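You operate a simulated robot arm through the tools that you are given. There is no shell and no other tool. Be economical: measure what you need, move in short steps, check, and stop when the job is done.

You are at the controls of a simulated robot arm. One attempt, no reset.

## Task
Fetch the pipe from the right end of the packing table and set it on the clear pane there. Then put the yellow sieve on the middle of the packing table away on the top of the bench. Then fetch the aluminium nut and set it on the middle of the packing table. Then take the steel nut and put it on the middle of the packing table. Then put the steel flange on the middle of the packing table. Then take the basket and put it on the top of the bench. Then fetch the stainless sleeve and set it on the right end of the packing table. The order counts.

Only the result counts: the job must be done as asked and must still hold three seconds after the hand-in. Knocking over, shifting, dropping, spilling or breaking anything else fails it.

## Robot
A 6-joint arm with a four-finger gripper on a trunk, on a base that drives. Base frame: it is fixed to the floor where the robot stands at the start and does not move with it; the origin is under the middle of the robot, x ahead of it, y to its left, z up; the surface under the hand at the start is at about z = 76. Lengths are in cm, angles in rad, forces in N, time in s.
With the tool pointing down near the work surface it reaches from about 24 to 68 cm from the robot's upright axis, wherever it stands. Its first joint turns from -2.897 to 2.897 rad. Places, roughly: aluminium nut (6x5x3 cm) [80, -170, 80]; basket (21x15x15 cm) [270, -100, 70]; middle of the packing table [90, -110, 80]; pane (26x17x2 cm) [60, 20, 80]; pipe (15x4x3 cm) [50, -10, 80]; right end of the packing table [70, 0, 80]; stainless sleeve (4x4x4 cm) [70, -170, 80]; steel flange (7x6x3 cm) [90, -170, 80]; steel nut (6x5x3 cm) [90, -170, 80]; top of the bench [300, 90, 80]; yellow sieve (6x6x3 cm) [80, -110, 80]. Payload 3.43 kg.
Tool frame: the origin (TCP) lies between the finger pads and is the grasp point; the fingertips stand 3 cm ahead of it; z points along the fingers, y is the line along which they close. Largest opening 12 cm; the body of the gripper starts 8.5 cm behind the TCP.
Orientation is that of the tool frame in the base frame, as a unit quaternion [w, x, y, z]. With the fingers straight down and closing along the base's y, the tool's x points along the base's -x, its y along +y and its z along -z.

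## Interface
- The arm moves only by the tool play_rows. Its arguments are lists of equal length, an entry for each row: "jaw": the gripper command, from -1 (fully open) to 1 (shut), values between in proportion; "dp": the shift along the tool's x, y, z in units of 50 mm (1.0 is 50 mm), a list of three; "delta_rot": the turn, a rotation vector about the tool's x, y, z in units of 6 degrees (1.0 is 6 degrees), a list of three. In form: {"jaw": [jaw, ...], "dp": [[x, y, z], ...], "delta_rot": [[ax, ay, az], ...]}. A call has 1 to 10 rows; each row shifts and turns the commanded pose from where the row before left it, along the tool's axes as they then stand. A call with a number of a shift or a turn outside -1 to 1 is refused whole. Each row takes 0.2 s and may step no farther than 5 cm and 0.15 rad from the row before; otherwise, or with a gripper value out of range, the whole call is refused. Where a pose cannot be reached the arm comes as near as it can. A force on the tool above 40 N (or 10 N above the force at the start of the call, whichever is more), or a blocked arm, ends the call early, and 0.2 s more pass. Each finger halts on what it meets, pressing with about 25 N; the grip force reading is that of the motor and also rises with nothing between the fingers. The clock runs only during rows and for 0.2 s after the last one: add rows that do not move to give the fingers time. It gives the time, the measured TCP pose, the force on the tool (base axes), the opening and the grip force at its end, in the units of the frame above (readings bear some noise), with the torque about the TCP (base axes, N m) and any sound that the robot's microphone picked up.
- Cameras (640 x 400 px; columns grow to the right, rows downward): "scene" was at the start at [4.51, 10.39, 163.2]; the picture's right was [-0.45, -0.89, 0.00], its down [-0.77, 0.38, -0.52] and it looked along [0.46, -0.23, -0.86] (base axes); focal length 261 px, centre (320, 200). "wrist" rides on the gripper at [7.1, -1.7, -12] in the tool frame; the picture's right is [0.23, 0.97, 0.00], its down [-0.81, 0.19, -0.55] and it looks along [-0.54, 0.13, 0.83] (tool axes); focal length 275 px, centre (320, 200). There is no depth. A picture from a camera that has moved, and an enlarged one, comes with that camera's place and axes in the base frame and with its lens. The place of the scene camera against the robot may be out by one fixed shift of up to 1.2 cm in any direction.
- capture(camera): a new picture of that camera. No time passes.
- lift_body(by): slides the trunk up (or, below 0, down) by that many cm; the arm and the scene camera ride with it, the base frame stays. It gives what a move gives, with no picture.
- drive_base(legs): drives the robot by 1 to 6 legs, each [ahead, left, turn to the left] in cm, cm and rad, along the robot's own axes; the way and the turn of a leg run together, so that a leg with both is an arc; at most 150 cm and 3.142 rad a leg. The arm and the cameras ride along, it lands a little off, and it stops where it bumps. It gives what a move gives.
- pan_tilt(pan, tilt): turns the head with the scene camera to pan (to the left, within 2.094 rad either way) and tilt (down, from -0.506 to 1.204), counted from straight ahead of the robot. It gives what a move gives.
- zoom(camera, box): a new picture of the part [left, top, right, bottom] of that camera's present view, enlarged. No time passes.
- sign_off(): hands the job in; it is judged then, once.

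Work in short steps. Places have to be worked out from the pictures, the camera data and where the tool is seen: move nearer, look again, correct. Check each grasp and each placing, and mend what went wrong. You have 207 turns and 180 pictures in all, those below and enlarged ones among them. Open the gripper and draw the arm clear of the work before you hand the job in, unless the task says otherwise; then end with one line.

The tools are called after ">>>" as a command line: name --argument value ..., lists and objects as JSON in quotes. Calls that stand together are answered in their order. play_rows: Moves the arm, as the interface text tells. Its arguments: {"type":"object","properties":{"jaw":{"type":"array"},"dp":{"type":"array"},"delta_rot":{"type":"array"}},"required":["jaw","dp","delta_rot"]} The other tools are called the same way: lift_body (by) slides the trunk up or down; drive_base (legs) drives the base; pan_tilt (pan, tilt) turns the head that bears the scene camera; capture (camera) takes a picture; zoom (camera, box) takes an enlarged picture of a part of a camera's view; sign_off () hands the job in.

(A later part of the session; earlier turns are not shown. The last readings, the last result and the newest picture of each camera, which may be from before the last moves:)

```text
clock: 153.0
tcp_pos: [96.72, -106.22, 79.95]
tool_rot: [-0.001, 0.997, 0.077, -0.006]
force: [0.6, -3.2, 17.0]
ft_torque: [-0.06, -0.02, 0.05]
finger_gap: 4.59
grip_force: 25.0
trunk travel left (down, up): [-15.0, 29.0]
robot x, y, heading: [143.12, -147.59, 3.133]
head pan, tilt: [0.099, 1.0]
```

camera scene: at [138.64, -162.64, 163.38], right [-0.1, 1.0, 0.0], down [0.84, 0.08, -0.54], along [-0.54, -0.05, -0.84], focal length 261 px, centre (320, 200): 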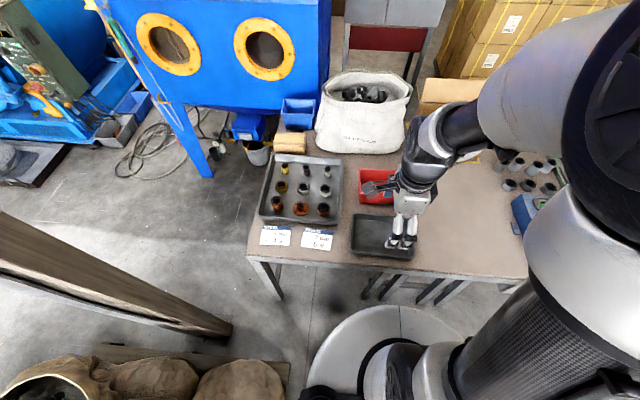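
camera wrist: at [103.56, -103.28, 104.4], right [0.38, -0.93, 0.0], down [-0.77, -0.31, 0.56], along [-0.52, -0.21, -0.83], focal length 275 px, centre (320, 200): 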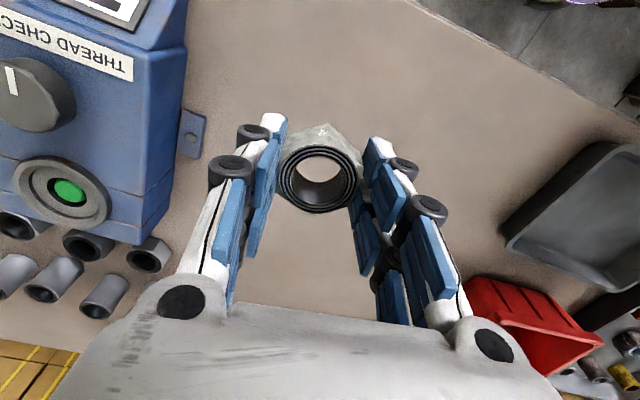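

Contact made. Releasing and rising.

>>> play_rows --jaw '[1, 0.1, -0.2, -0.2, -0.2, -0.2, -0.2, -0.2, -0.2]' --dp '[[0, 0, -0.03], [0, 0, 0], [0, 0, 0], [0, 0, 0], [0, 0, -0.3], [0, 0, -0.8], [0, 0, -0.9], [0, 0, -0.9], [0, 0, -0.9]]' --delta_rot '[[0, 0, 0], [0, 0, 0], [0, 0, 0], [0, 0, 0], [0, 0, 0], [0, 0, 0], [0, 0, 0], [0, 0, 0], [0, 0, 0]]'

>>> capture --camera "wrist"

>>> play_rows --jaw '[-0.4, -0.4, -0.4, -0.4, -0.4, -0.4, -0.4, -0.4, -0.4, -0.4]' --dp '[[-0.25, 0.92, 0], [-0.25, 0.92, 0], [-0.25, 0.92, 0], [-0.25, 0.92, 0], [-0.25, 0.92, 0], [-0.25, 0.92, 0], [-0.25, 0.92, 0], [-0.25, 0.92, 0], [-0.25, 0.92, 0], [-0.25, 0.92, 0]]' --delta_rot '[[0, 0, 0], [0, 0, 0], [0, 0, 0], [0, 0, 0], [0, 0, 0], [0, 0, 0], [0, 0, 0], [0, 0, 0], [0, 0, 0], [0, 0, 0]]'

>>> capture --camera "wrist"

```text
clock: 155.0
tcp_pos: [96.86, -106.27, 98.9]
tool_rot: [0.001, 0.997, 0.078, -0.004]
force: [0.3, 0.1, -0.5]
ft_torque: [0.02, 0.03, -0.02]
finger_gap: 7.21
grip_force: 0.0
trunk travel left (down, up): [-15.0, 29.0]
robot x, y, heading: [143.16, -147.3, 3.138]
head pan, tilt: [0.099, 1.0]
```

```text
117 pictures are left
camera wrist: at [103.71, -103.39, 110.9], right [0.38, -0.93, 0.0], down [-0.77, -0.31, 0.56], along [-0.52, -0.21, -0.83], focal length 275 px, centre (320, 200)
```

wrist: 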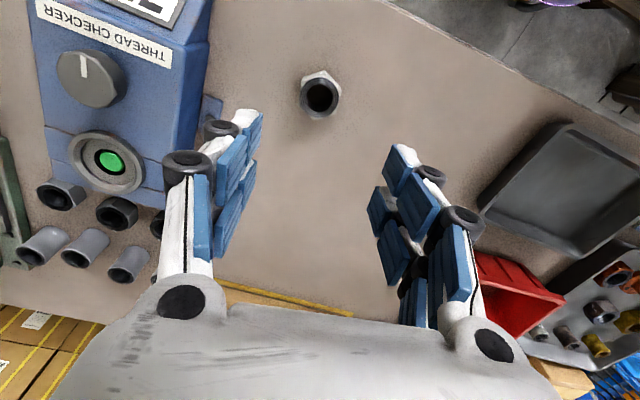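

```text
clock: 157.2
tcp_pos: [91.77, -153.81, 98.91]
tool_rot: [0.0, 0.997, 0.077, -0.005]
force: [0.2, -0.5, -1.0]
ft_torque: [0.04, -0.01, -0.01]
finger_gap: 8.42
grip_force: 0.1
trunk travel left (down, up): [-15.0, 29.0]
robot x, y, heading: [143.38, -147.64, 3.135]
head pan, tilt: [0.099, 1.0]
```

```text
116 pictures are left
camera wrist: at [98.62, -150.94, 110.84], right [0.38, -0.93, 0.0], down [-0.77, -0.31, 0.56], along [-0.52, -0.21, -0.83], focal length 275 px, centre (320, 200)
```

wrist: 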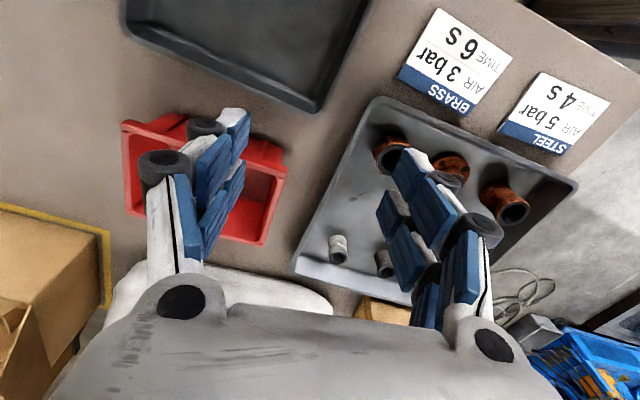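

Nut 1 stands properly. Steel (rusty) nut ≈[88,-165.7]; moving above it and turning about 22° to match its flats.

>>> play_rows --jaw '[-0.4, -0.4, -0.4, -0.4, -0.4, -0.4, -0.4, -0.4, -0.4]' --dp '[[-0.37, 0.75, 0], [-0.37, 0.75, 0], [-0.37, 0.75, 0], [0, 0, 0], [0, 0, 0], [0, 0, 0], [0, 0, 0], [0, 0, 0.6], [0, 0, 0.6]]' --delta_rot '[[0, 0, 0], [0, 0, 0], [0, 0, 0], [0, 0, 0.93], [0, 0, 0.93], [0, 0, 0.93], [0, 0, 0.93], [0, 0, 0], [0, 0, 0]]'

>>> capture --camera "wrist"

```text
clock: 159.2
tcp_pos: [88.01, -165.44, 92.88]
tool_rot: [0.001, 0.993, -0.118, -0.005]
force: [-0.6, 0.4, 0.6]
ft_torque: [-0.01, -0.03, 0.04]
finger_gap: 8.37
grip_force: 0.1
trunk travel left (down, up): [-15.0, 29.0]
robot x, y, heading: [143.42, -147.59, 3.143]
head pan, tilt: [0.099, 1.0]
```

```text
115 pictures are left
camera wrist: at [95.35, -165.35, 104.85], right [0.0, -1.0, 0.0], down [-0.83, 0.0, 0.56], along [-0.56, 0.0, -0.83], focal length 275 px, centre (320, 200)
```

wrist: 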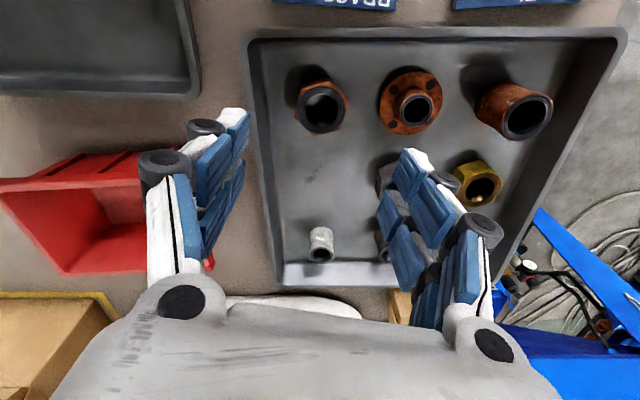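

>>> zoom --camera "wrist" --box '[270, 60, 390, 150]'

```text
4.44 times, centred on (330, 105) of wrist
camera zoom: at [95.35, -165.35, 104.85], right [0.0, -1.0, 0.0], down [-0.83, 0.0, 0.56], along [-0.56, 0.0, -0.83], focal length 1224 px, centre (276, 622)
```

zoom: 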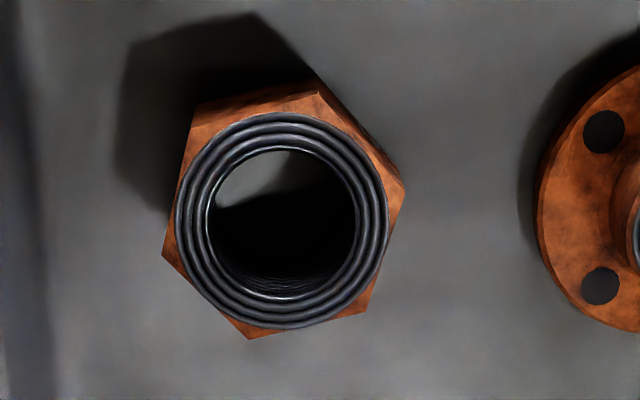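

Orientation matches. Descend with a narrower opening (flange is close), grip, and lift.

>>> play_rows --jaw '[-0.2, -0.2, -0.2, -0.2]' --dp '[[0.07, 0, 0.5], [0, 0, 0.8], [0, 0, 0.7], [0, 0, 0]]' --delta_rot '[[0, 0, 0], [0, 0, 0], [0, 0, 0], [0, 0, 0]]'

>>> capture --camera "wrist"

```text
clock: 160.2
tcp_pos: [88.34, -165.6, 83.05]
tool_rot: [0.001, 0.993, -0.117, -0.006]
force: [-0.2, 0.3, -0.4]
ft_torque: [0.01, 0.0, 0.05]
finger_gap: 7.19
grip_force: 0.1
trunk travel left (down, up): [-15.0, 29.0]
robot x, y, heading: [143.09, -147.72, 3.14]
head pan, tilt: [0.099, 1.0]
```

```text
113 pictures are left
camera wrist: at [95.68, -165.61, 95.03], right [0.0, -1.0, 0.0], down [-0.83, 0.0, 0.56], along [-0.56, 0.0, -0.83], focal length 275 px, centre (320, 200)
```

wrist: 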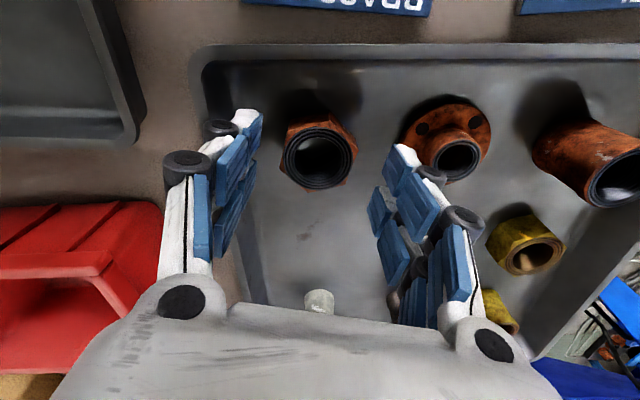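

>>> play_rows --jaw '[-0.2, -0.2, 0.4, 1, 1, 1, 1]' --dp '[[0, 0, 0.25], [0, 0, 0.28], [0, 0, 0], [0, 0, 0], [0, 0, 0], [0, 0, 0], [0, 0, 0]]' --delta_rot '[[0, 0, 0], [0, 0, 0], [0, 0, 0], [0, 0, 0], [0, 0, 0], [0, 0, 0], [0, 0, 0]]'

>>> play_rows --jaw '[1, 1, 1, 1, 1]' --dp '[[0, 0, -0.3], [0, 0, -0.8], [0, 0, -0.9], [0, 0, -0.9], [0, 0, -0.9]]' --delta_rot '[[0, 0, 0], [0, 0, 0], [0, 0, 0], [0, 0, 0], [0, 0, 0]]'

>>> capture --camera "wrist"

```text
clock: 161.8
tcp_pos: [88.13, -165.7, 80.5]
tool_rot: [0.002, 0.993, -0.116, -0.004]
force: [-0.3, 0.0, -1.5]
ft_torque: [-0.01, 0.02, -0.02]
finger_gap: 4.55
grip_force: 24.8
trunk travel left (down, up): [-15.0, 29.0]
robot x, y, heading: [143.17, -147.6, 3.136]
head pan, tilt: [0.099, 1.0]
```

```text
clock: 163.0
tcp_pos: [88.47, -165.57, 99.35]
tool_rot: [0.001, 0.993, -0.116, -0.005]
force: [0.5, 0.3, -2.8]
ft_torque: [-0.02, 0.01, -0.04]
finger_gap: 4.58
grip_force: 25.1
trunk travel left (down, up): [-15.0, 29.0]
robot x, y, heading: [143.3, -147.49, 3.135]
head pan, tilt: [0.099, 1.0]
```

```text
112 pictures are left
camera wrist: at [95.8, -165.52, 111.28], right [0.0, -1.0, 0.0], down [-0.83, 0.0, 0.56], along [-0.56, 0.0, -0.83], focal length 275 px, centre (320, 200)
```

wrist: 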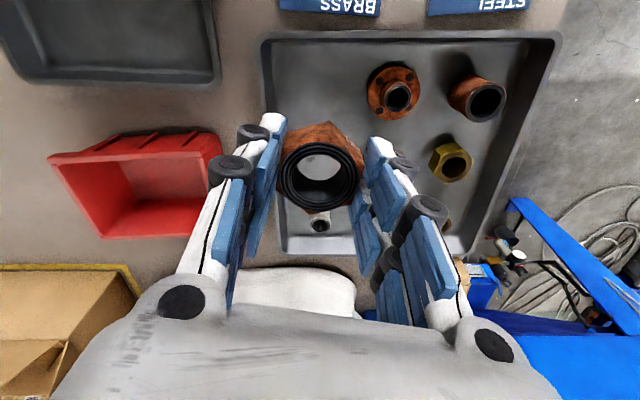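

Steel nut held. Carry it to [97,-116].

>>> play_rows --jaw '[1, 1, 1, 1, 1, 1, 1, 1, 1, 1]' --dp '[[-0.056, -0.912, 0], [-0.056, -0.912, 0], [-0.056, -0.912, 0], [-0.056, -0.912, 0], [-0.056, -0.912, 0], [-0.056, -0.912, 0], [-0.056, -0.912, 0], [-0.056, -0.912, 0], [-0.056, -0.912, 0], [-0.056, -0.912, 0]]' --delta_rot '[[0, 0, 0], [0, 0, 0], [0, 0, 0], [0, 0, 0], [0, 0, 0], [0, 0, 0], [0, 0, 0], [0, 0, 0], [0, 0, 0], [0, 0, 0]]'

>>> play_rows --jaw '[1, 1, 1]' --dp '[[-0.056, -0.912, 0], [0, 0, 0.9], [0, 0, 0.9]]' --delta_rot '[[0, 0, 0], [0, 0, 0], [0, 0, 0]]'

>>> capture --camera "wrist"

```text
clock: 165.2
tcp_pos: [96.4, -120.31, 99.18]
tool_rot: [0.002, 0.993, -0.117, -0.004]
force: [0.3, 1.1, -2.1]
ft_torque: [-0.04, -0.02, 0.02]
finger_gap: 4.59
grip_force: 24.8
trunk travel left (down, up): [-15.0, 29.0]
robot x, y, heading: [142.94, -147.65, 3.14]
head pan, tilt: [0.099, 1.0]
```

```text
clock: 166.0
tcp_pos: [96.96, -116.06, 90.12]
tool_rot: [0.001, 0.993, -0.116, -0.005]
force: [-1.7, 1.1, -1.7]
ft_torque: [-0.01, -0.01, 0.0]
finger_gap: 4.58
grip_force: 25.2
trunk travel left (down, up): [-15.0, 29.0]
robot x, y, heading: [143.29, -147.56, 3.136]
head pan, tilt: [0.099, 1.0]
```

```text
111 pictures are left
camera wrist: at [104.27, -116.12, 102.01], right [0.0, -1.0, 0.0], down [-0.83, 0.0, 0.56], along [-0.56, 0.0, -0.83], focal length 275 px, centre (320, 200)
```

wrist: 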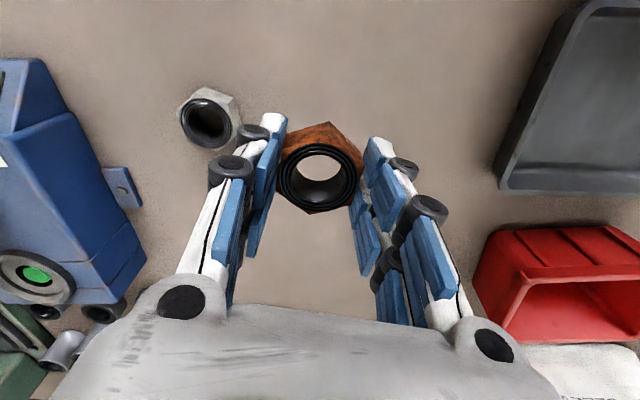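

Spacing fine. Lowering.

>>> play_rows --jaw '[1, 1, 1, 1]' --dp '[[0, 0, 0.9], [0, 0, 0.7], [0, 0, 0.26], [0, 0, 0]]' --delta_rot '[[0, 0, 0], [0, 0, 0], [0, 0, 0], [0, 0, 0]]'

>>> play_rows --jaw '[1, 1]' --dp '[[0, 0, 0.06], [0, 0, 0]]' --delta_rot '[[0, 0, 0], [0, 0, 0]]'

>>> play_rows --jaw '[1, 1]' --dp '[[0, 0, 0.06], [0, 0, 0]]' --delta_rot '[[0, 0, 0], [0, 0, 0]]'

```text
clock: 167.0
tcp_pos: [96.75, -115.88, 80.88]
tool_rot: [0.001, 0.993, -0.117, -0.005]
force: [0.4, 0.5, -2.2]
ft_torque: [-0.03, 0.0, -0.01]
finger_gap: 4.56
grip_force: 25.3
trunk travel left (down, up): [-15.0, 29.0]
robot x, y, heading: [143.04, -147.15, 3.137]
head pan, tilt: [0.099, 1.0]
```

```text
clock: 167.6
tcp_pos: [96.76, -116.07, 80.52]
tool_rot: [0.001, 0.993, -0.117, -0.005]
force: [-0.6, -0.2, -2.2]
ft_torque: [-0.03, 0.01, 0.0]
finger_gap: 4.57
grip_force: 24.7
trunk travel left (down, up): [-15.0, 29.0]
robot x, y, heading: [142.95, -147.52, 3.132]
head pan, tilt: [0.099, 1.0]
```

```text
clock: 168.2
tcp_pos: [96.8, -115.79, 80.32]
tool_rot: [0.001, 0.993, -0.117, -0.005]
force: [0.1, -1.0, -2.5]
ft_torque: [0.01, -0.01, 0.02]
finger_gap: 4.57
grip_force: 24.4
trunk travel left (down, up): [-15.0, 29.0]
robot x, y, heading: [143.25, -147.22, 3.136]
head pan, tilt: [0.099, 1.0]
```

>>> play_rows --jaw '[1, 1]' --dp '[[0, 0, 0.05], [0, 0, 0]]' --delta_rot '[[0, 0, 0], [0, 0, 0]]'

>>> play_rows --jaw '[1, 1]' --dp '[[0, 0, 0.04], [0, 0, 0]]' --delta_rot '[[0, 0, 0], [0, 0, 0]]'

```text
clock: 168.8
tcp_pos: [96.79, -115.97, 80.02]
tool_rot: [0.001, 0.993, -0.116, -0.005]
force: [0.3, -0.5, 0.4]
ft_torque: [-0.02, 0.01, 0.03]
finger_gap: 4.56
grip_force: 24.7
trunk travel left (down, up): [-15.0, 29.0]
robot x, y, heading: [143.12, -147.29, 3.135]
head pan, tilt: [0.099, 1.0]
```

```text
clock: 169.4
tcp_pos: [96.73, -116.01, 80.0]
tool_rot: [0.001, 0.993, -0.116, -0.007]
force: [1.3, -0.9, 14.9]
ft_torque: [-0.1, -0.24, 0.07]
finger_gap: 4.57
grip_force: 25.4
trunk travel left (down, up): [-15.0, 29.0]
robot x, y, heading: [143.52, -147.33, 3.13]
head pan, tilt: [0.099, 1.0]
```

Contact made. Release, rise, and go over to the flange.

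>>> play_rows --jaw '[1, 0.1, -0.2, -0.2, -0.2, -0.2, -0.2, -0.2, -0.2]' --dp '[[0, 0, -0.03], [0, 0, 0], [0, 0, 0], [0, 0, 0], [0, 0, -0.3], [0, 0, -0.8], [0, 0, -0.9], [0, 0, -0.9], [0, 0, -0.9]]' --delta_rot '[[0, 0, 0], [0, 0, 0], [0, 0, 0], [0, 0, 0], [0, 0, 0], [0, 0, 0], [0, 0, 0], [0, 0, 0], [0, 0, 0]]'

>>> capture --camera "wrist"

>>> play_rows --jaw '[-0.2, -0.2, -0.2, -0.2, -0.2, -0.2, -0.2, -0.2, -0.2, -0.2]' --dp '[[0.081, 0.909, 0], [0.081, 0.909, 0], [0.081, 0.909, 0], [0.081, 0.909, 0], [0.081, 0.909, 0], [0.081, 0.909, 0], [0.081, 0.909, 0], [0.081, 0.909, 0], [0.081, 0.909, 0], [0.081, 0.909, 0]]' --delta_rot '[[0, 0, 0], [0, 0, 0], [0, 0, 0], [0, 0, 0], [0, 0, 0], [0, 0, 0], [0, 0, 0], [0, 0, 0], [0, 0, 0], [0, 0, 0]]'

>>> play_rows --jaw '[-0.2, -0.2, -0.2, -0.2]' --dp '[[0.081, 0.909, 0], [0.081, 0.909, 0], [0.081, 0.909, 0], [0, 0, 0.7]]' --delta_rot '[[0, 0, 0], [0, 0, 0], [0, 0, 0], [0, 0, 0]]'

>>> capture --camera "wrist"

```text
clock: 171.4
tcp_pos: [97.2, -116.02, 99.13]
tool_rot: [0.002, 0.993, -0.117, -0.005]
force: [0.5, -0.7, -0.7]
ft_torque: [0.01, 0.0, 0.01]
finger_gap: 7.23
grip_force: 0.0
trunk travel left (down, up): [-15.0, 29.0]
robot x, y, heading: [143.28, -147.3, 3.138]
head pan, tilt: [0.099, 1.0]
```

```text
110 pictures are left
camera wrist: at [104.54, -116.01, 111.1], right [0.0, -1.0, 0.0], down [-0.83, 0.0, 0.56], along [-0.56, 0.0, -0.83], focal length 275 px, centre (320, 200)
```

wrist: 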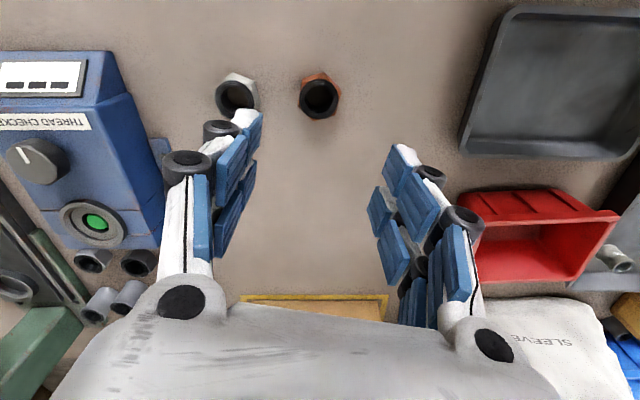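

```text
clock: 173.6
tcp_pos: [90.41, -161.43, 99.01]
tool_rot: [0.0, 0.993, -0.117, -0.005]
force: [0.2, 0.3, 0.5]
ft_torque: [0.03, 0.0, 0.0]
finger_gap: 7.21
grip_force: 0.1
trunk travel left (down, up): [-15.0, 29.0]
robot x, y, heading: [142.85, -147.24, 3.141]
head pan, tilt: [0.099, 1.0]
```

```text
clock: 174.6
tcp_pos: [88.1, -174.63, 95.59]
tool_rot: [0.001, 0.993, -0.117, -0.005]
force: [-0.7, 0.4, -1.5]
ft_torque: [-0.02, -0.06, 0.01]
finger_gap: 7.2
grip_force: 0.2
trunk travel left (down, up): [-15.0, 29.0]
robot x, y, heading: [143.16, -147.54, 3.138]
head pan, tilt: [0.099, 1.0]
```

```text
109 pictures are left
camera wrist: at [95.56, -174.75, 107.58], right [0.0, -1.0, 0.0], down [-0.83, 0.0, 0.56], along [-0.56, 0.0, -0.83], focal length 275 px, centre (320, 200)
```

wrist: 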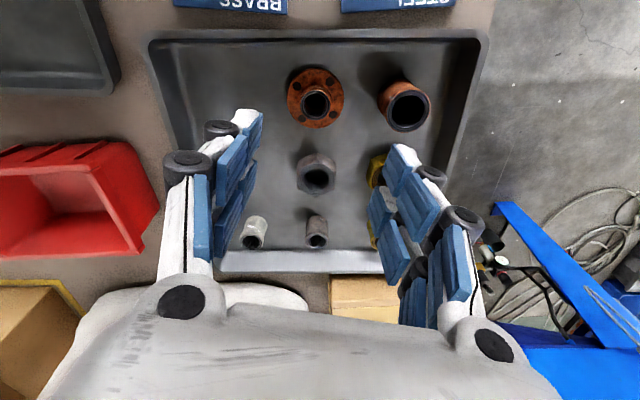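

Flange at ≈[88.3,-174.3]. Lowering partway to check.

>>> play_rows --jaw '[0, 0, 0, 0]' --dp '[[0.03, -0.07, 0.6], [0, 0, 0.8], [0, 0, 0.7], [0, 0, 0]]' --delta_rot '[[0, 0, 0], [0, 0, 0], [0, 0, 0], [0, 0, 0]]'

>>> zoom --camera "wrist" --box '[200, 70, 440, 220]'

```text
clock: 175.6
tcp_pos: [88.59, -174.32, 84.98]
tool_rot: [0.001, 0.993, -0.117, -0.005]
force: [0.1, -0.1, 0.2]
ft_torque: [0.0, -0.01, -0.01]
finger_gap: 6.0
grip_force: 0.0
trunk travel left (down, up): [-15.0, 29.0]
robot x, y, heading: [143.51, -147.72, 3.138]
head pan, tilt: [0.099, 1.0]
```

```text
2.67 times, centred on (320, 145) of wrist
camera zoom: at [95.81, -174.37, 96.99], right [0.0, -1.0, 0.0], down [-0.83, 0.0, 0.56], along [-0.56, 0.0, -0.83], focal length 734 px, centre (320, 347)
```

zoom: 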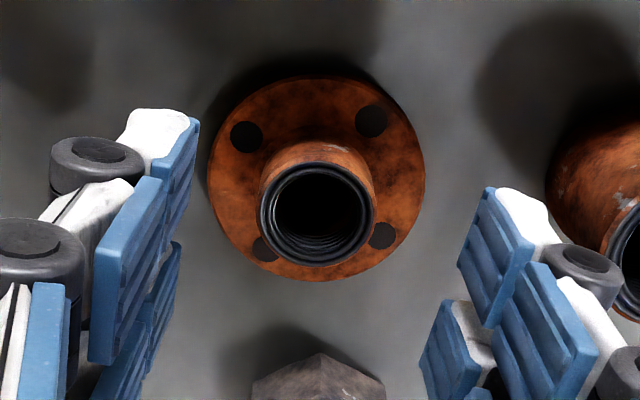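

Now down to just above the plate and grip the neck.

>>> play_rows --jaw '[0, 0, 0]' --dp '[[0, 0, 0.4], [0, 0, 0.32], [0, 0, 0]]' --delta_rot '[[0, 0, 0], [0, 0, 0], [0, 0, 0]]'

>>> play_rows --jaw '[0.5, 1, 1, 1, 1, 1]' --dp '[[0, 0, 0], [0, 0, 0], [0, 0, 0], [0, 0, 0], [0, 0, 0], [0, 0, 0]]' --delta_rot '[[0, 0, 0], [0, 0, 0], [0, 0, 0], [0, 0, 0], [0, 0, 0], [0, 0, 0]]'

>>> zoom --camera "wrist" --box '[200, 70, 440, 220]'

```text
clock: 176.4
tcp_pos: [88.29, -174.32, 81.49]
tool_rot: [0.001, 0.993, -0.116, -0.005]
force: [-0.2, 0.3, 0.1]
ft_torque: [0.01, -0.01, 0.01]
finger_gap: 5.96
grip_force: 0.0
trunk travel left (down, up): [-15.0, 29.0]
robot x, y, heading: [143.03, -147.42, 3.134]
head pan, tilt: [0.099, 1.0]
```

```text
clock: 177.8
tcp_pos: [88.45, -174.47, 81.34]
tool_rot: [0.001, 0.993, -0.117, -0.005]
force: [1.0, 1.0, -0.3]
ft_torque: [0.08, 0.01, -0.05]
finger_gap: 2.93
grip_force: 24.5
trunk travel left (down, up): [-15.0, 29.0]
robot x, y, heading: [143.06, -147.41, 3.134]
head pan, tilt: [0.099, 1.0]
```

```text
2.67 times, centred on (320, 145) of wrist
camera zoom: at [95.78, -174.38, 93.38], right [0.0, -1.0, 0.0], down [-0.83, 0.0, 0.56], along [-0.56, 0.0, -0.83], focal length 734 px, centre (320, 347)
```

zoom: 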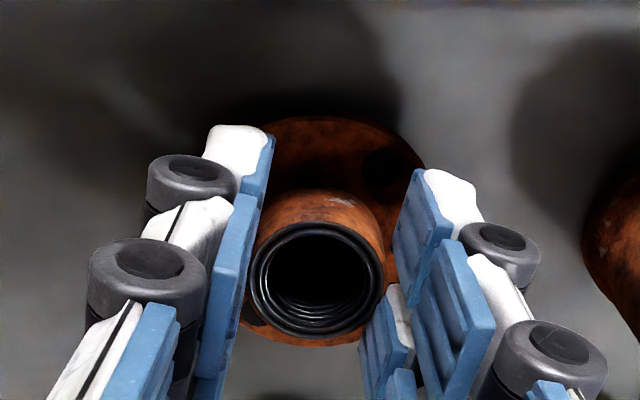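

Neck gripped. Lift and carry to [88,-112].

>>> play_rows --jaw '[1, 1, 1, 1, 1, 1, 1, 1, 1, 1]' --dp '[[0, 0, -0.3], [0, 0, -0.8], [0, 0, -0.9], [0, 0, -0.9], [0, 0, -0.9], [-0.228, -0.932, 0], [-0.228, -0.932, 0], [-0.228, -0.932, 0], [-0.228, -0.932, 0], [-0.228, -0.932, 0]]' --delta_rot '[[0, 0, 0], [0, 0, 0], [0, 0, 0], [0, 0, 0], [0, 0, 0], [0, 0, 0], [0, 0, 0], [0, 0, 0], [0, 0, 0], [0, 0, 0]]'

>>> play_rows --jaw '[1, 1, 1, 1, 1, 1, 1, 1, 1, 1]' --dp '[[-0.228, -0.932, 0], [-0.228, -0.932, 0], [-0.228, -0.932, 0], [-0.228, -0.932, 0], [-0.228, -0.932, 0], [-0.228, -0.932, 0], [-0.228, -0.932, 0], [-0.228, -0.932, 0], [0, 0, 0.8], [0, 0, 0.8]]' --delta_rot '[[0, 0, 0], [0, 0, 0], [0, 0, 0], [0, 0, 0], [0, 0, 0], [0, 0, 0], [0, 0, 0], [0, 0, 0], [0, 0, 0], [0, 0, 0]]'

>>> capture --camera "wrist"

>>> zoom --camera "scene" --box '[380, 120, 580, 260]'

```text
clock: 180.0
tcp_pos: [88.38, -150.32, 100.36]
tool_rot: [0.001, 0.993, -0.117, -0.004]
force: [1.1, 0.2, -2.7]
ft_torque: [-0.04, -0.05, 0.0]
finger_gap: 2.94
grip_force: 25.3
trunk travel left (down, up): [-15.0, 29.0]
robot x, y, heading: [143.22, -147.45, 3.136]
head pan, tilt: [0.099, 1.0]
```

```text
clock: 182.2
tcp_pos: [87.94, -111.92, 92.56]
tool_rot: [0.001, 0.993, -0.117, -0.005]
force: [-0.1, 1.8, -1.9]
ft_torque: [0.02, -0.03, -0.02]
finger_gap: 2.93
grip_force: 24.8
trunk travel left (down, up): [-15.0, 29.0]
robot x, y, heading: [143.38, -147.58, 3.139]
head pan, tilt: [0.099, 1.0]
```

```text
106 pictures are left
camera wrist: at [95.34, -111.95, 104.52], right [0.0, -1.0, 0.0], down [-0.83, 0.0, 0.56], along [-0.56, 0.0, -0.83], focal length 275 px, centre (320, 200)
```

wrist: 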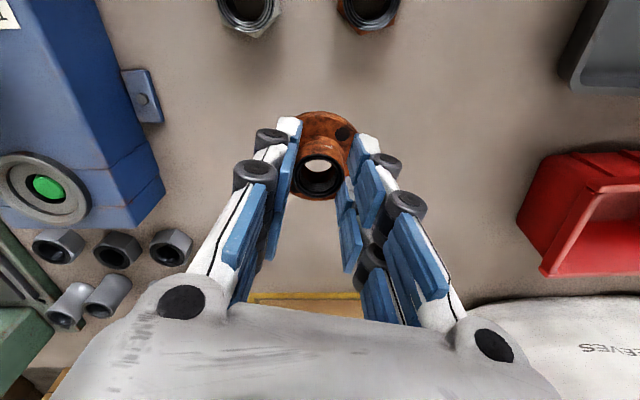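

```text
2.86 times, centred on (480, 190) of scene
camera zoom: at [138.57, -162.56, 163.38], right [-0.09, 1.0, 0.0], down [0.84, 0.08, -0.54], along [-0.54, -0.05, -0.84], focal length 745 px, centre (-137, 229)
```

zoom: 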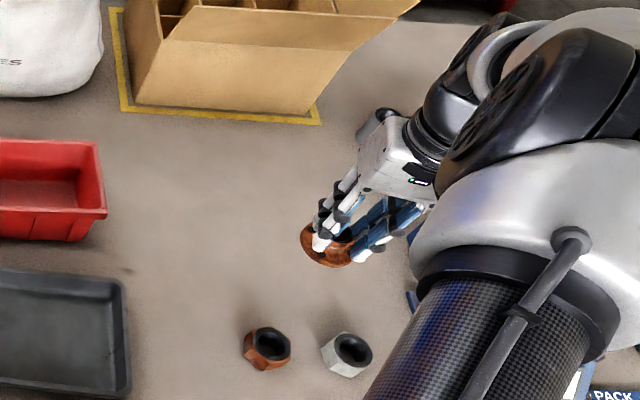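

Lowering the flange.

>>> play_rows --jaw '[1, 1, 1, 1]' --dp '[[0, 0, 0.9], [0, 0, 0.8], [0, 0, 0.4], [0, 0, 0]]' --delta_rot '[[0, 0, 0], [0, 0, 0], [0, 0, 0], [0, 0, 0]]'

>>> play_rows --jaw '[1, 1]' --dp '[[0, 0, 0.06], [0, 0, 0]]' --delta_rot '[[0, 0, 0], [0, 0, 0]]'

>>> play_rows --jaw '[1, 1]' --dp '[[0, 0, 0.05], [0, 0, 0]]' --delta_rot '[[0, 0, 0], [0, 0, 0]]'

```text
clock: 183.2
tcp_pos: [88.01, -112.12, 82.05]
tool_rot: [0.001, 0.993, -0.117, -0.005]
force: [0.5, 0.5, -1.6]
ft_torque: [0.0, 0.01, -0.01]
finger_gap: 2.92
grip_force: 25.0
trunk travel left (down, up): [-15.0, 29.0]
robot x, y, heading: [143.29, -147.69, 3.135]
head pan, tilt: [0.099, 1.0]
```

```text
clock: 183.8
tcp_pos: [87.95, -112.12, 81.62]
tool_rot: [0.002, 0.993, -0.117, -0.004]
force: [0.5, -0.6, -2.5]
ft_torque: [0.02, -0.01, 0.03]
finger_gap: 2.93
grip_force: 24.7
trunk travel left (down, up): [-15.0, 29.0]
robot x, y, heading: [142.99, -147.67, 3.137]
head pan, tilt: [0.099, 1.0]
```

```text
clock: 184.4
tcp_pos: [87.95, -112.01, 81.31]
tool_rot: [0.001, 0.993, -0.117, -0.004]
force: [-0.4, 0.8, -2.0]
ft_torque: [0.02, -0.04, -0.04]
finger_gap: 2.91
grip_force: 24.7
trunk travel left (down, up): [-15.0, 29.0]
robot x, y, heading: [143.48, -147.09, 3.138]
head pan, tilt: [0.099, 1.0]
```

>>> play_rows --jaw '[1, 1]' --dp '[[0, 0, 0.05], [0, 0, 0]]' --delta_rot '[[0, 0, 0], [0, 0, 0]]'

>>> play_rows --jaw '[1, 1]' --dp '[[0, 0, 0.04], [0, 0, 0]]' --delta_rot '[[0, 0, 0], [0, 0, 0]]'

```text
clock: 185.0
tcp_pos: [88.14, -112.09, 81.15]
tool_rot: [0.001, 0.993, -0.117, -0.005]
force: [-0.1, 0.4, -2.4]
ft_torque: [-0.05, -0.02, -0.01]
finger_gap: 2.93
grip_force: 24.3
trunk travel left (down, up): [-15.0, 29.0]
robot x, y, heading: [143.14, -147.49, 3.141]
head pan, tilt: [0.099, 1.0]
```

```text
clock: 185.6
tcp_pos: [88.1, -112.03, 80.97]
tool_rot: [0.001, 0.993, -0.116, -0.006]
force: [0.2, -1.3, 0.9]
ft_torque: [0.02, -0.03, 0.0]
finger_gap: 2.9
grip_force: 25.0
trunk travel left (down, up): [-15.0, 29.0]
robot x, y, heading: [142.84, -147.7, 3.14]
head pan, tilt: [0.099, 1.0]
```

Touching down. Release and rise.

>>> play_rows --jaw '[1, 0.4, 0.1, 0.1, 0.1, 0.1, 0.1, 0.1, 0.1, 0]' --dp '[[0, 0, 0.01], [0, 0, 0], [0, 0, 0], [0, 0, 0], [0, 0, -0.3], [0, 0, -0.8], [0, 0, -0.9], [0, 0, -0.9], [0, 0, -0.9], [0, 0, -0.9]]' --delta_rot '[[0, 0, 0], [0, 0, 0], [0, 0, 0], [0, 0, 0], [0, 0, 0], [0, 0, 0], [0, 0, 0], [0, 0, 0], [0, 0, 0], [0, 0, 0]]'

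>>> capture --camera "wrist"

```text
clock: 187.8
tcp_pos: [88.42, -112.04, 104.45]
tool_rot: [0.001, 0.993, -0.117, -0.004]
force: [-0.6, 0.2, 0.3]
ft_torque: [0.02, 0.0, 0.04]
finger_gap: 6.01
grip_force: 0.1
trunk travel left (down, up): [-15.0, 29.0]
robot x, y, heading: [143.08, -147.24, 3.138]
head pan, tilt: [0.099, 1.0]
```

```text
104 pictures are left
camera wrist: at [95.89, -111.97, 116.39], right [0.0, -1.0, 0.0], down [-0.83, 0.0, 0.56], along [-0.56, 0.0, -0.83], focal length 275 px, centre (320, 200)
```

wrist: 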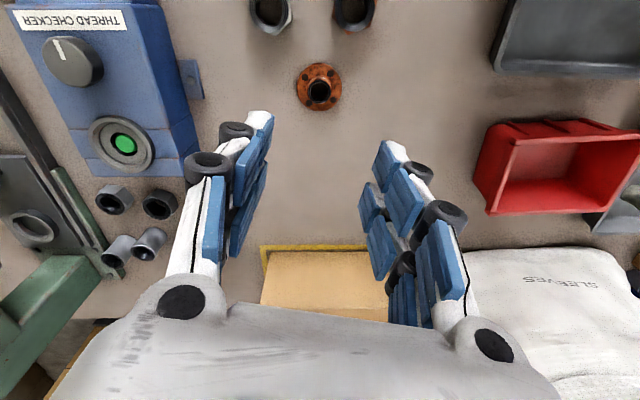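

Flange stands well. Retract the arm, back away, and turn toward the basket's table.

>>> play_rows --jaw '[-0.5, -1, -1, -1, -1, -1, -1, -1, -1]' --dp '[[0.58, 0.66, -0.3], [0.58, 0.66, -0.3], [0.58, 0.66, 0], [0.58, 0.66, 0], [0.58, 0.66, 0], [0.58, 0.66, 0], [0.58, 0.66, 0], [0.58, 0.66, 0], [0.58, 0.66, 0]]' --delta_rot '[[0, 0, 0.5], [0, 0, 0], [0, 0, 0], [0, 0, 0], [0, 0, 0], [0, 0, 0], [0, 0, 0], [0, 0, 0], [0, 0, 0]]'

>>> drive_base --legs '[[-32, 0, 0], [0, -42, 0], [0, 0, 3.14]]'

>>> pan_tilt --pan 0.3 --tilt 0.75

>>> capture --camera "scene"

>>> capture --camera "wrist"

```text
clock: 189.8
tcp_pos: [105.25, -148.19, 107.32]
tool_rot: [0.001, 0.99, -0.142, -0.005]
force: [0.4, -0.6, -0.4]
ft_torque: [0.0, -0.03, 0.04]
finger_gap: 12.0
grip_force: 0.1
trunk travel left (down, up): [-15.0, 29.0]
robot x, y, heading: [142.92, -147.45, 3.137]
head pan, tilt: [0.099, 1.0]
```

```text
clock: 201.5
tcp_pos: [213.47, -105.35, 107.36]
tool_rot: [0.005, 0.153, 0.988, 0.0]
force: [-0.4, -0.3, 0.9]
ft_torque: [-0.01, 0.03, -0.02]
finger_gap: 12.0
grip_force: 0.0
trunk travel left (down, up): [-15.0, 29.0]
robot x, y, heading: [175.21, -105.16, -0.033]
head pan, tilt: [0.099, 1.0]
```

```text
clock: 202.2
tcp_pos: [213.41, -105.23, 107.3]
tool_rot: [0.004, 0.154, 0.988, 0.001]
force: [0.7, 0.3, -0.5]
ft_torque: [0.01, 0.01, 0.0]
finger_gap: 12.03
grip_force: 0.0
trunk travel left (down, up): [-15.0, 29.0]
robot x, y, heading: [175.24, -105.31, -0.027]
head pan, tilt: [0.3, 0.75]
```

```text
103 pictures are left
camera scene: at [182.11, -89.53, 165.29], right [0.27, -0.96, 0.0], down [-0.66, -0.18, -0.73], along [0.7, 0.2, -0.68], focal length 261 px, centre (320, 200)
```

scene: 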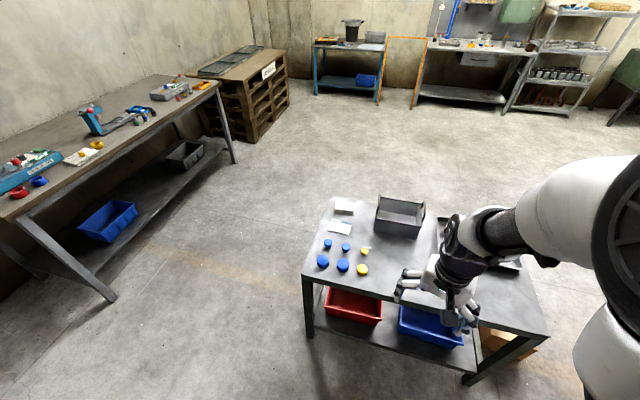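

```text
102 pictures are left
camera wrist: at [205.96, -104.77, 119.25], right [0.07, 1.0, 0.0], down [0.83, -0.06, 0.56], along [0.56, -0.04, -0.83], focal length 275 px, centre (320, 200)
```

wrist: 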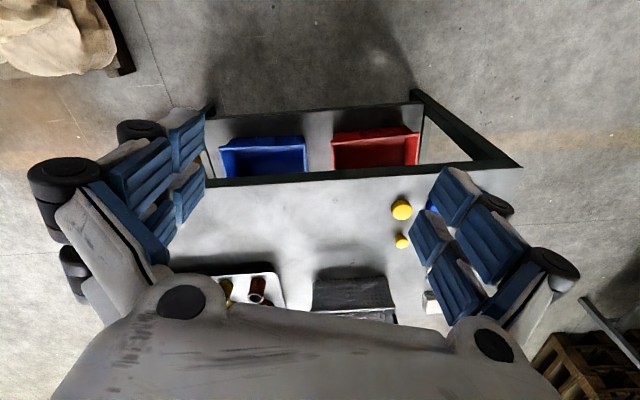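

>>> zoom --camera "scene" --box '[300, 170, 500, 300]'

```text
3.08 times, centred on (400, 235) of scene
camera zoom: at [182.11, -89.53, 165.29], right [0.27, -0.96, 0.0], down [-0.66, -0.18, -0.73], along [0.7, 0.2, -0.68], focal length 803 px, centre (74, 92)
```

zoom: 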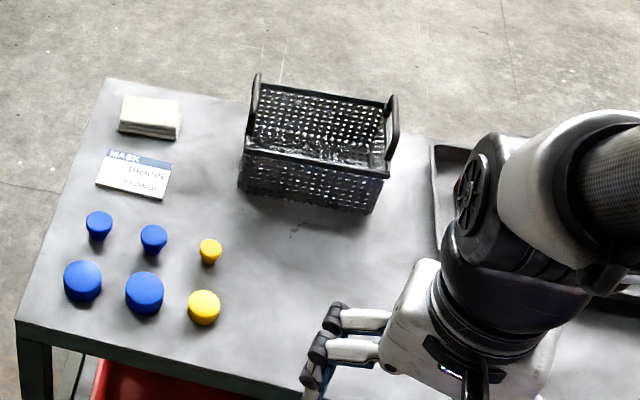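

>>> zoom --camera "scene" --box '[0, 60, 240, 210]'

```text
2.67 times, centred on (120, 135) of scene
camera zoom: at [182.11, -89.53, 165.29], right [0.27, -0.96, 0.0], down [-0.66, -0.18, -0.73], along [0.7, 0.2, -0.68], focal length 696 px, centre (853, 373)
```

zoom: 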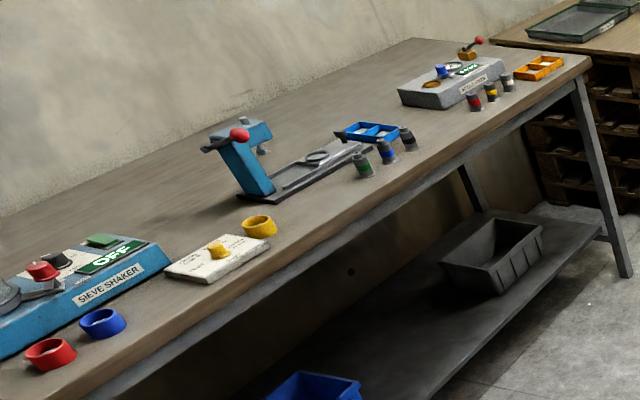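

The bench has room between the shaker (x≤261) and the press (x≥283) for the basket with its long side along y. The basket (long along y) is at about x 270–285, y −91…−113; I'll drive close and check from the wrist camera.

>>> drive_base --legs '[[30, 3, 0.03]]'

>>> play_rows --jaw '[-1, -1, -1, -1, -1, -1, -1, -1]' --dp '[[0, 0, 0], [0, 0, 0], [0, 0, 0], [-0.9, 0, 0], [-0.8, 0, 0], [-0.8, 0, 0], [0, 0, 0], [0, 0, 0]]' --delta_rot '[[0, 0, -1], [0, 0, -1], [0, 0, -1], [0, 0, 0], [0, 0, 0], [0, 0, 0], [0, 0, 0], [0, 0, 0]]'

>>> capture --camera "wrist"

>>> capture --camera "scene"

```text
clock: 204.3
tcp_pos: [243.71, -101.34, 107.23]
tool_rot: [0.004, 0.138, 0.99, 0.001]
force: [0.2, 0.5, 0.1]
ft_torque: [0.0, 0.04, -0.02]
finger_gap: 12.0
grip_force: 0.0
trunk travel left (down, up): [-15.0, 29.0]
robot x, y, heading: [205.24, -102.76, 0.014]
head pan, tilt: [0.3, 0.75]
```

```text
clock: 206.1
tcp_pos: [256.19, -101.23, 107.22]
tool_rot: [0.005, -0.019, 1.0, 0.001]
force: [0.0, -1.3, -0.8]
ft_torque: [0.01, 0.01, 0.02]
finger_gap: 12.0
grip_force: 0.1
trunk travel left (down, up): [-15.0, 29.0]
robot x, y, heading: [205.2, -102.35, 0.006]
head pan, tilt: [0.3, 0.75]
```

```text
99 pictures are left
camera wrist: at [249.01, -103.09, 119.16], right [-0.27, 0.96, 0.0], down [0.8, 0.22, 0.56], along [0.54, 0.15, -0.83], focal length 275 px, centre (320, 200)
```

wrist: 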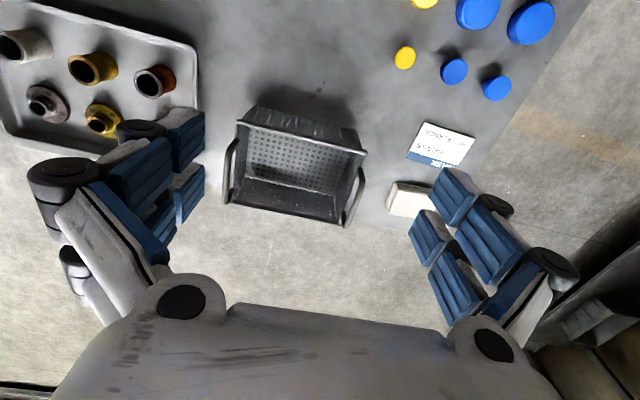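

```text
98 pictures are left
camera scene: at [211.73, -86.66, 165.29], right [0.3, -0.95, 0.0], down [-0.65, -0.21, -0.73], along [0.7, 0.22, -0.68], focal length 261 px, centre (320, 200)
```

scene: 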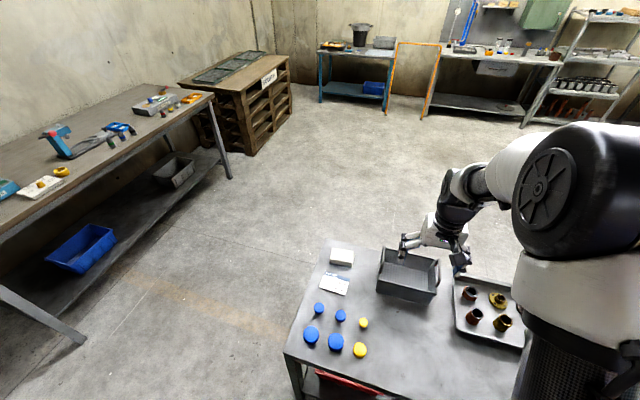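

Need the rim height: lowering and viewing again for triangulation.

>>> play_rows --jaw '[-1, -1, -1]' --dp '[[0, 0, 0.9], [0, 0, 0.9], [0, 0, 0]]' --delta_rot '[[0, 0, 0], [0, 0, 0], [0, 0, 0]]'

>>> capture --camera "wrist"

>>> zoom --camera "wrist" --box '[200, 60, 400, 260]'

```text
clock: 206.9
tcp_pos: [256.18, -101.17, 98.46]
tool_rot: [0.005, -0.019, 1.0, 0.0]
force: [0.4, -0.7, 0.3]
ft_torque: [-0.02, -0.03, 0.03]
finger_gap: 12.0
grip_force: 0.0
trunk travel left (down, up): [-15.0, 29.0]
robot x, y, heading: [205.42, -102.76, 0.004]
head pan, tilt: [0.3, 0.75]
```

```text
97 pictures are left
camera wrist: at [248.91, -103.11, 110.38], right [-0.27, 0.96, 0.0], down [0.8, 0.22, 0.56], along [0.54, 0.15, -0.83], focal length 275 px, centre (320, 200)
```

wrist: 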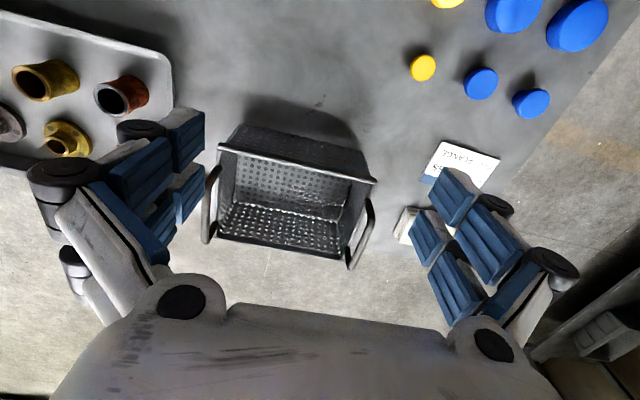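

```text
2.00 times, centred on (300, 160) of wrist
camera zoom: at [248.91, -103.11, 110.38], right [-0.27, 0.96, 0.0], down [0.8, 0.22, 0.56], along [0.54, 0.15, -0.83], focal length 551 px, centre (360, 280)
```

zoom: 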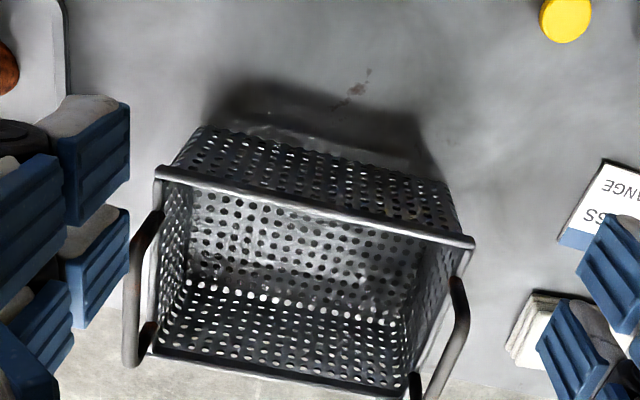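

The basket is empty; its rim is at z≈81, near wall at x≈263.7, centre y≈−101.4, table z≈66. I'll turn the tool 90° to close across the near wall.

>>> play_rows --jaw '[-1, -1, -1, -1, -1, -1, -1, -1, -1, -1]' --dp '[[0, 0, 0], [0, 0, 0], [0, 0, 0], [0, 0, 0], [0, 0, 0], [0, 0, 0], [0, 0, 0], [0, 0, 0], [0, 0, 0], [0, 0, 0]]' --delta_rot '[[0, 0, -1], [0, 0, -1], [0, 0, -1], [0, 0, -1], [0, 0, -1], [0, 0, -1], [0, 0, -1], [0, 0, -1], [0, 0, -1], [0, 0, -1]]'

>>> play_rows --jaw '[-1, -1, -1, -1, -1]' --dp '[[0, 0, 0], [0, 0, 0], [0, 0, 0], [0, 0, 0], [0, 0, 0]]' --delta_rot '[[0, 0, -1], [0, 0, -1], [0, 0, -1], [0, 0, -1], [0, 0, -1]]'

>>> capture --camera "wrist"

```text
clock: 209.1
tcp_pos: [256.16, -101.01, 98.36]
tool_rot: [0.005, -0.517, 0.856, -0.002]
force: [1.0, 0.8, 0.8]
ft_torque: [-0.01, 0.05, 0.01]
finger_gap: 12.01
grip_force: 0.0
trunk travel left (down, up): [-15.0, 29.0]
robot x, y, heading: [205.71, -102.44, 0.002]
head pan, tilt: [0.3, 0.75]
```

```text
clock: 210.3
tcp_pos: [256.12, -101.01, 98.47]
tool_rot: [-0.004, 0.721, -0.693, 0.004]
force: [0.5, 0.8, -0.3]
ft_torque: [-0.01, 0.02, 0.0]
finger_gap: 12.0
grip_force: 0.1
trunk travel left (down, up): [-15.0, 29.0]
robot x, y, heading: [205.57, -102.65, 0.002]
head pan, tilt: [0.3, 0.75]
```

```text
95 pictures are left
camera wrist: at [257.93, -108.01, 110.52], right [-0.96, -0.27, -0.01], down [-0.23, 0.8, 0.55], along [-0.14, 0.53, -0.83], focal length 275 px, centre (320, 200)
```

wrist: 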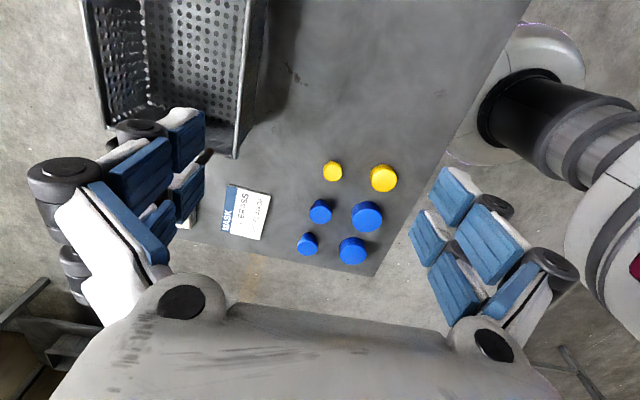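

Near rim at x≈263.6 confirmed. Move over the wall.

>>> play_rows --jaw '[-1, -1, -1, -1]' --dp '[[0.05, -0.76, 0], [0.05, -0.76, 0], [0, 0, 0.6], [0, 0, 0]]' --delta_rot '[[0, 0, 0], [0, 0, 0], [0, 0, 0], [0, 0, 0]]'

>>> capture --camera "wrist"

>>> zoom --camera "scene" --box '[300, 200, 540, 350]'

```text
clock: 211.3
tcp_pos: [263.55, -101.08, 95.49]
tool_rot: [-0.003, 0.72, -0.694, 0.004]
force: [0.0, 0.4, 0.2]
ft_torque: [-0.02, -0.01, 0.0]
finger_gap: 11.98
grip_force: 0.2
trunk travel left (down, up): [-15.0, 29.0]
robot x, y, heading: [205.52, -102.78, 0.007]
head pan, tilt: [0.3, 0.75]
```

```text
94 pictures are left
camera wrist: at [265.38, -108.19, 107.55], right [-0.96, -0.27, -0.01], down [-0.23, 0.8, 0.55], along [-0.14, 0.53, -0.83], focal length 275 px, centre (320, 200)
```

wrist: 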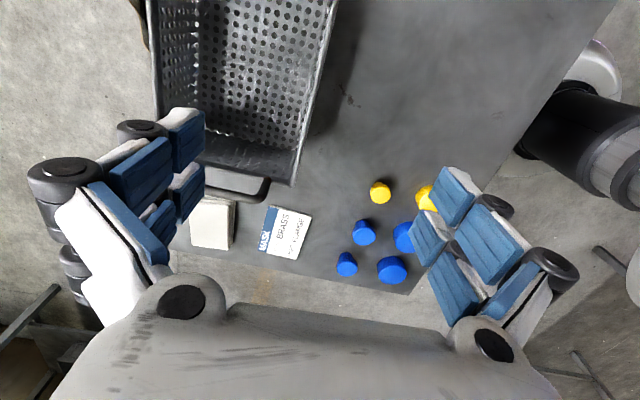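

```text
2.67 times, centred on (420, 275) of scene
camera zoom: at [211.67, -86.67, 165.3], right [0.3, -0.95, 0.0], down [-0.65, -0.21, -0.73], along [0.7, 0.22, -0.68], focal length 696 px, centre (53, 0)
```

zoom: 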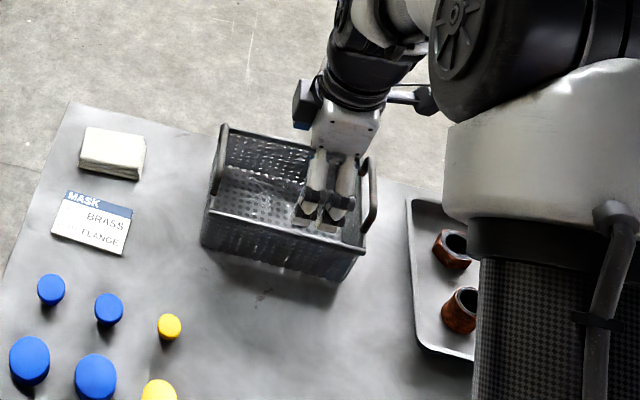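

Lower over the wall in steps.

>>> play_rows --jaw '[-0.6, -0.6, -0.6, -0.6, -0.6]' --dp '[[0, -0.08, 0.8], [0, 0, 0.8], [0, 0, 0.8], [0, 0, 0.6], [0, 0, 0]]' --delta_rot '[[0, 0, 0], [0, 0, 0], [0, 0, 0], [0, 0, 0], [0, 0, 0]]'

>>> capture --camera "wrist"

>>> zoom --camera "scene" --box '[300, 200, 540, 350]'

```text
clock: 212.5
tcp_pos: [264.45, -101.0, 80.4]
tool_rot: [-0.004, 0.72, -0.693, 0.004]
force: [0.6, 0.4, 0.5]
ft_torque: [0.04, 0.04, -0.01]
finger_gap: 9.58
grip_force: 0.0
trunk travel left (down, up): [-15.0, 29.0]
robot x, y, heading: [205.53, -102.37, 0.006]
head pan, tilt: [0.3, 0.75]
```

```text
92 pictures are left
camera wrist: at [266.14, -108.14, 92.38], right [-0.96, -0.27, -0.01], down [-0.23, 0.8, 0.55], along [-0.14, 0.53, -0.83], focal length 275 px, centre (320, 200)
```

wrist: 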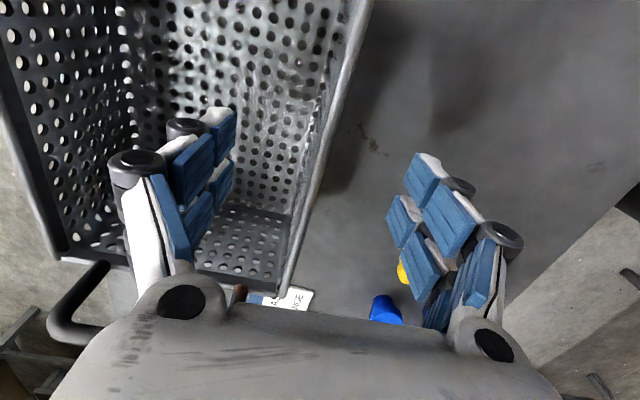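

```text
2.67 times, centred on (420, 275) of scene
camera zoom: at [211.68, -86.67, 165.3], right [0.3, -0.95, 0.0], down [-0.65, -0.21, -0.73], along [0.7, 0.22, -0.68], focal length 696 px, centre (53, 0)
```

zoom: 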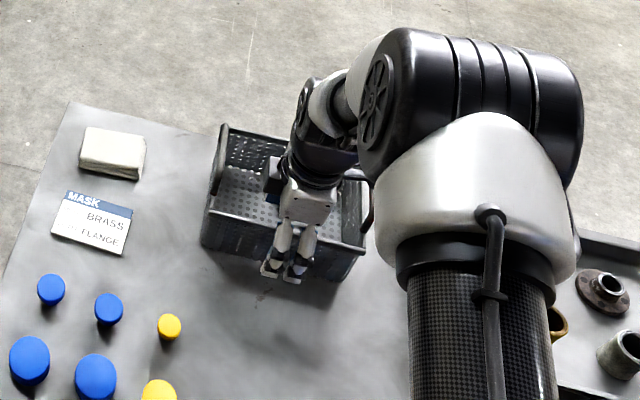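

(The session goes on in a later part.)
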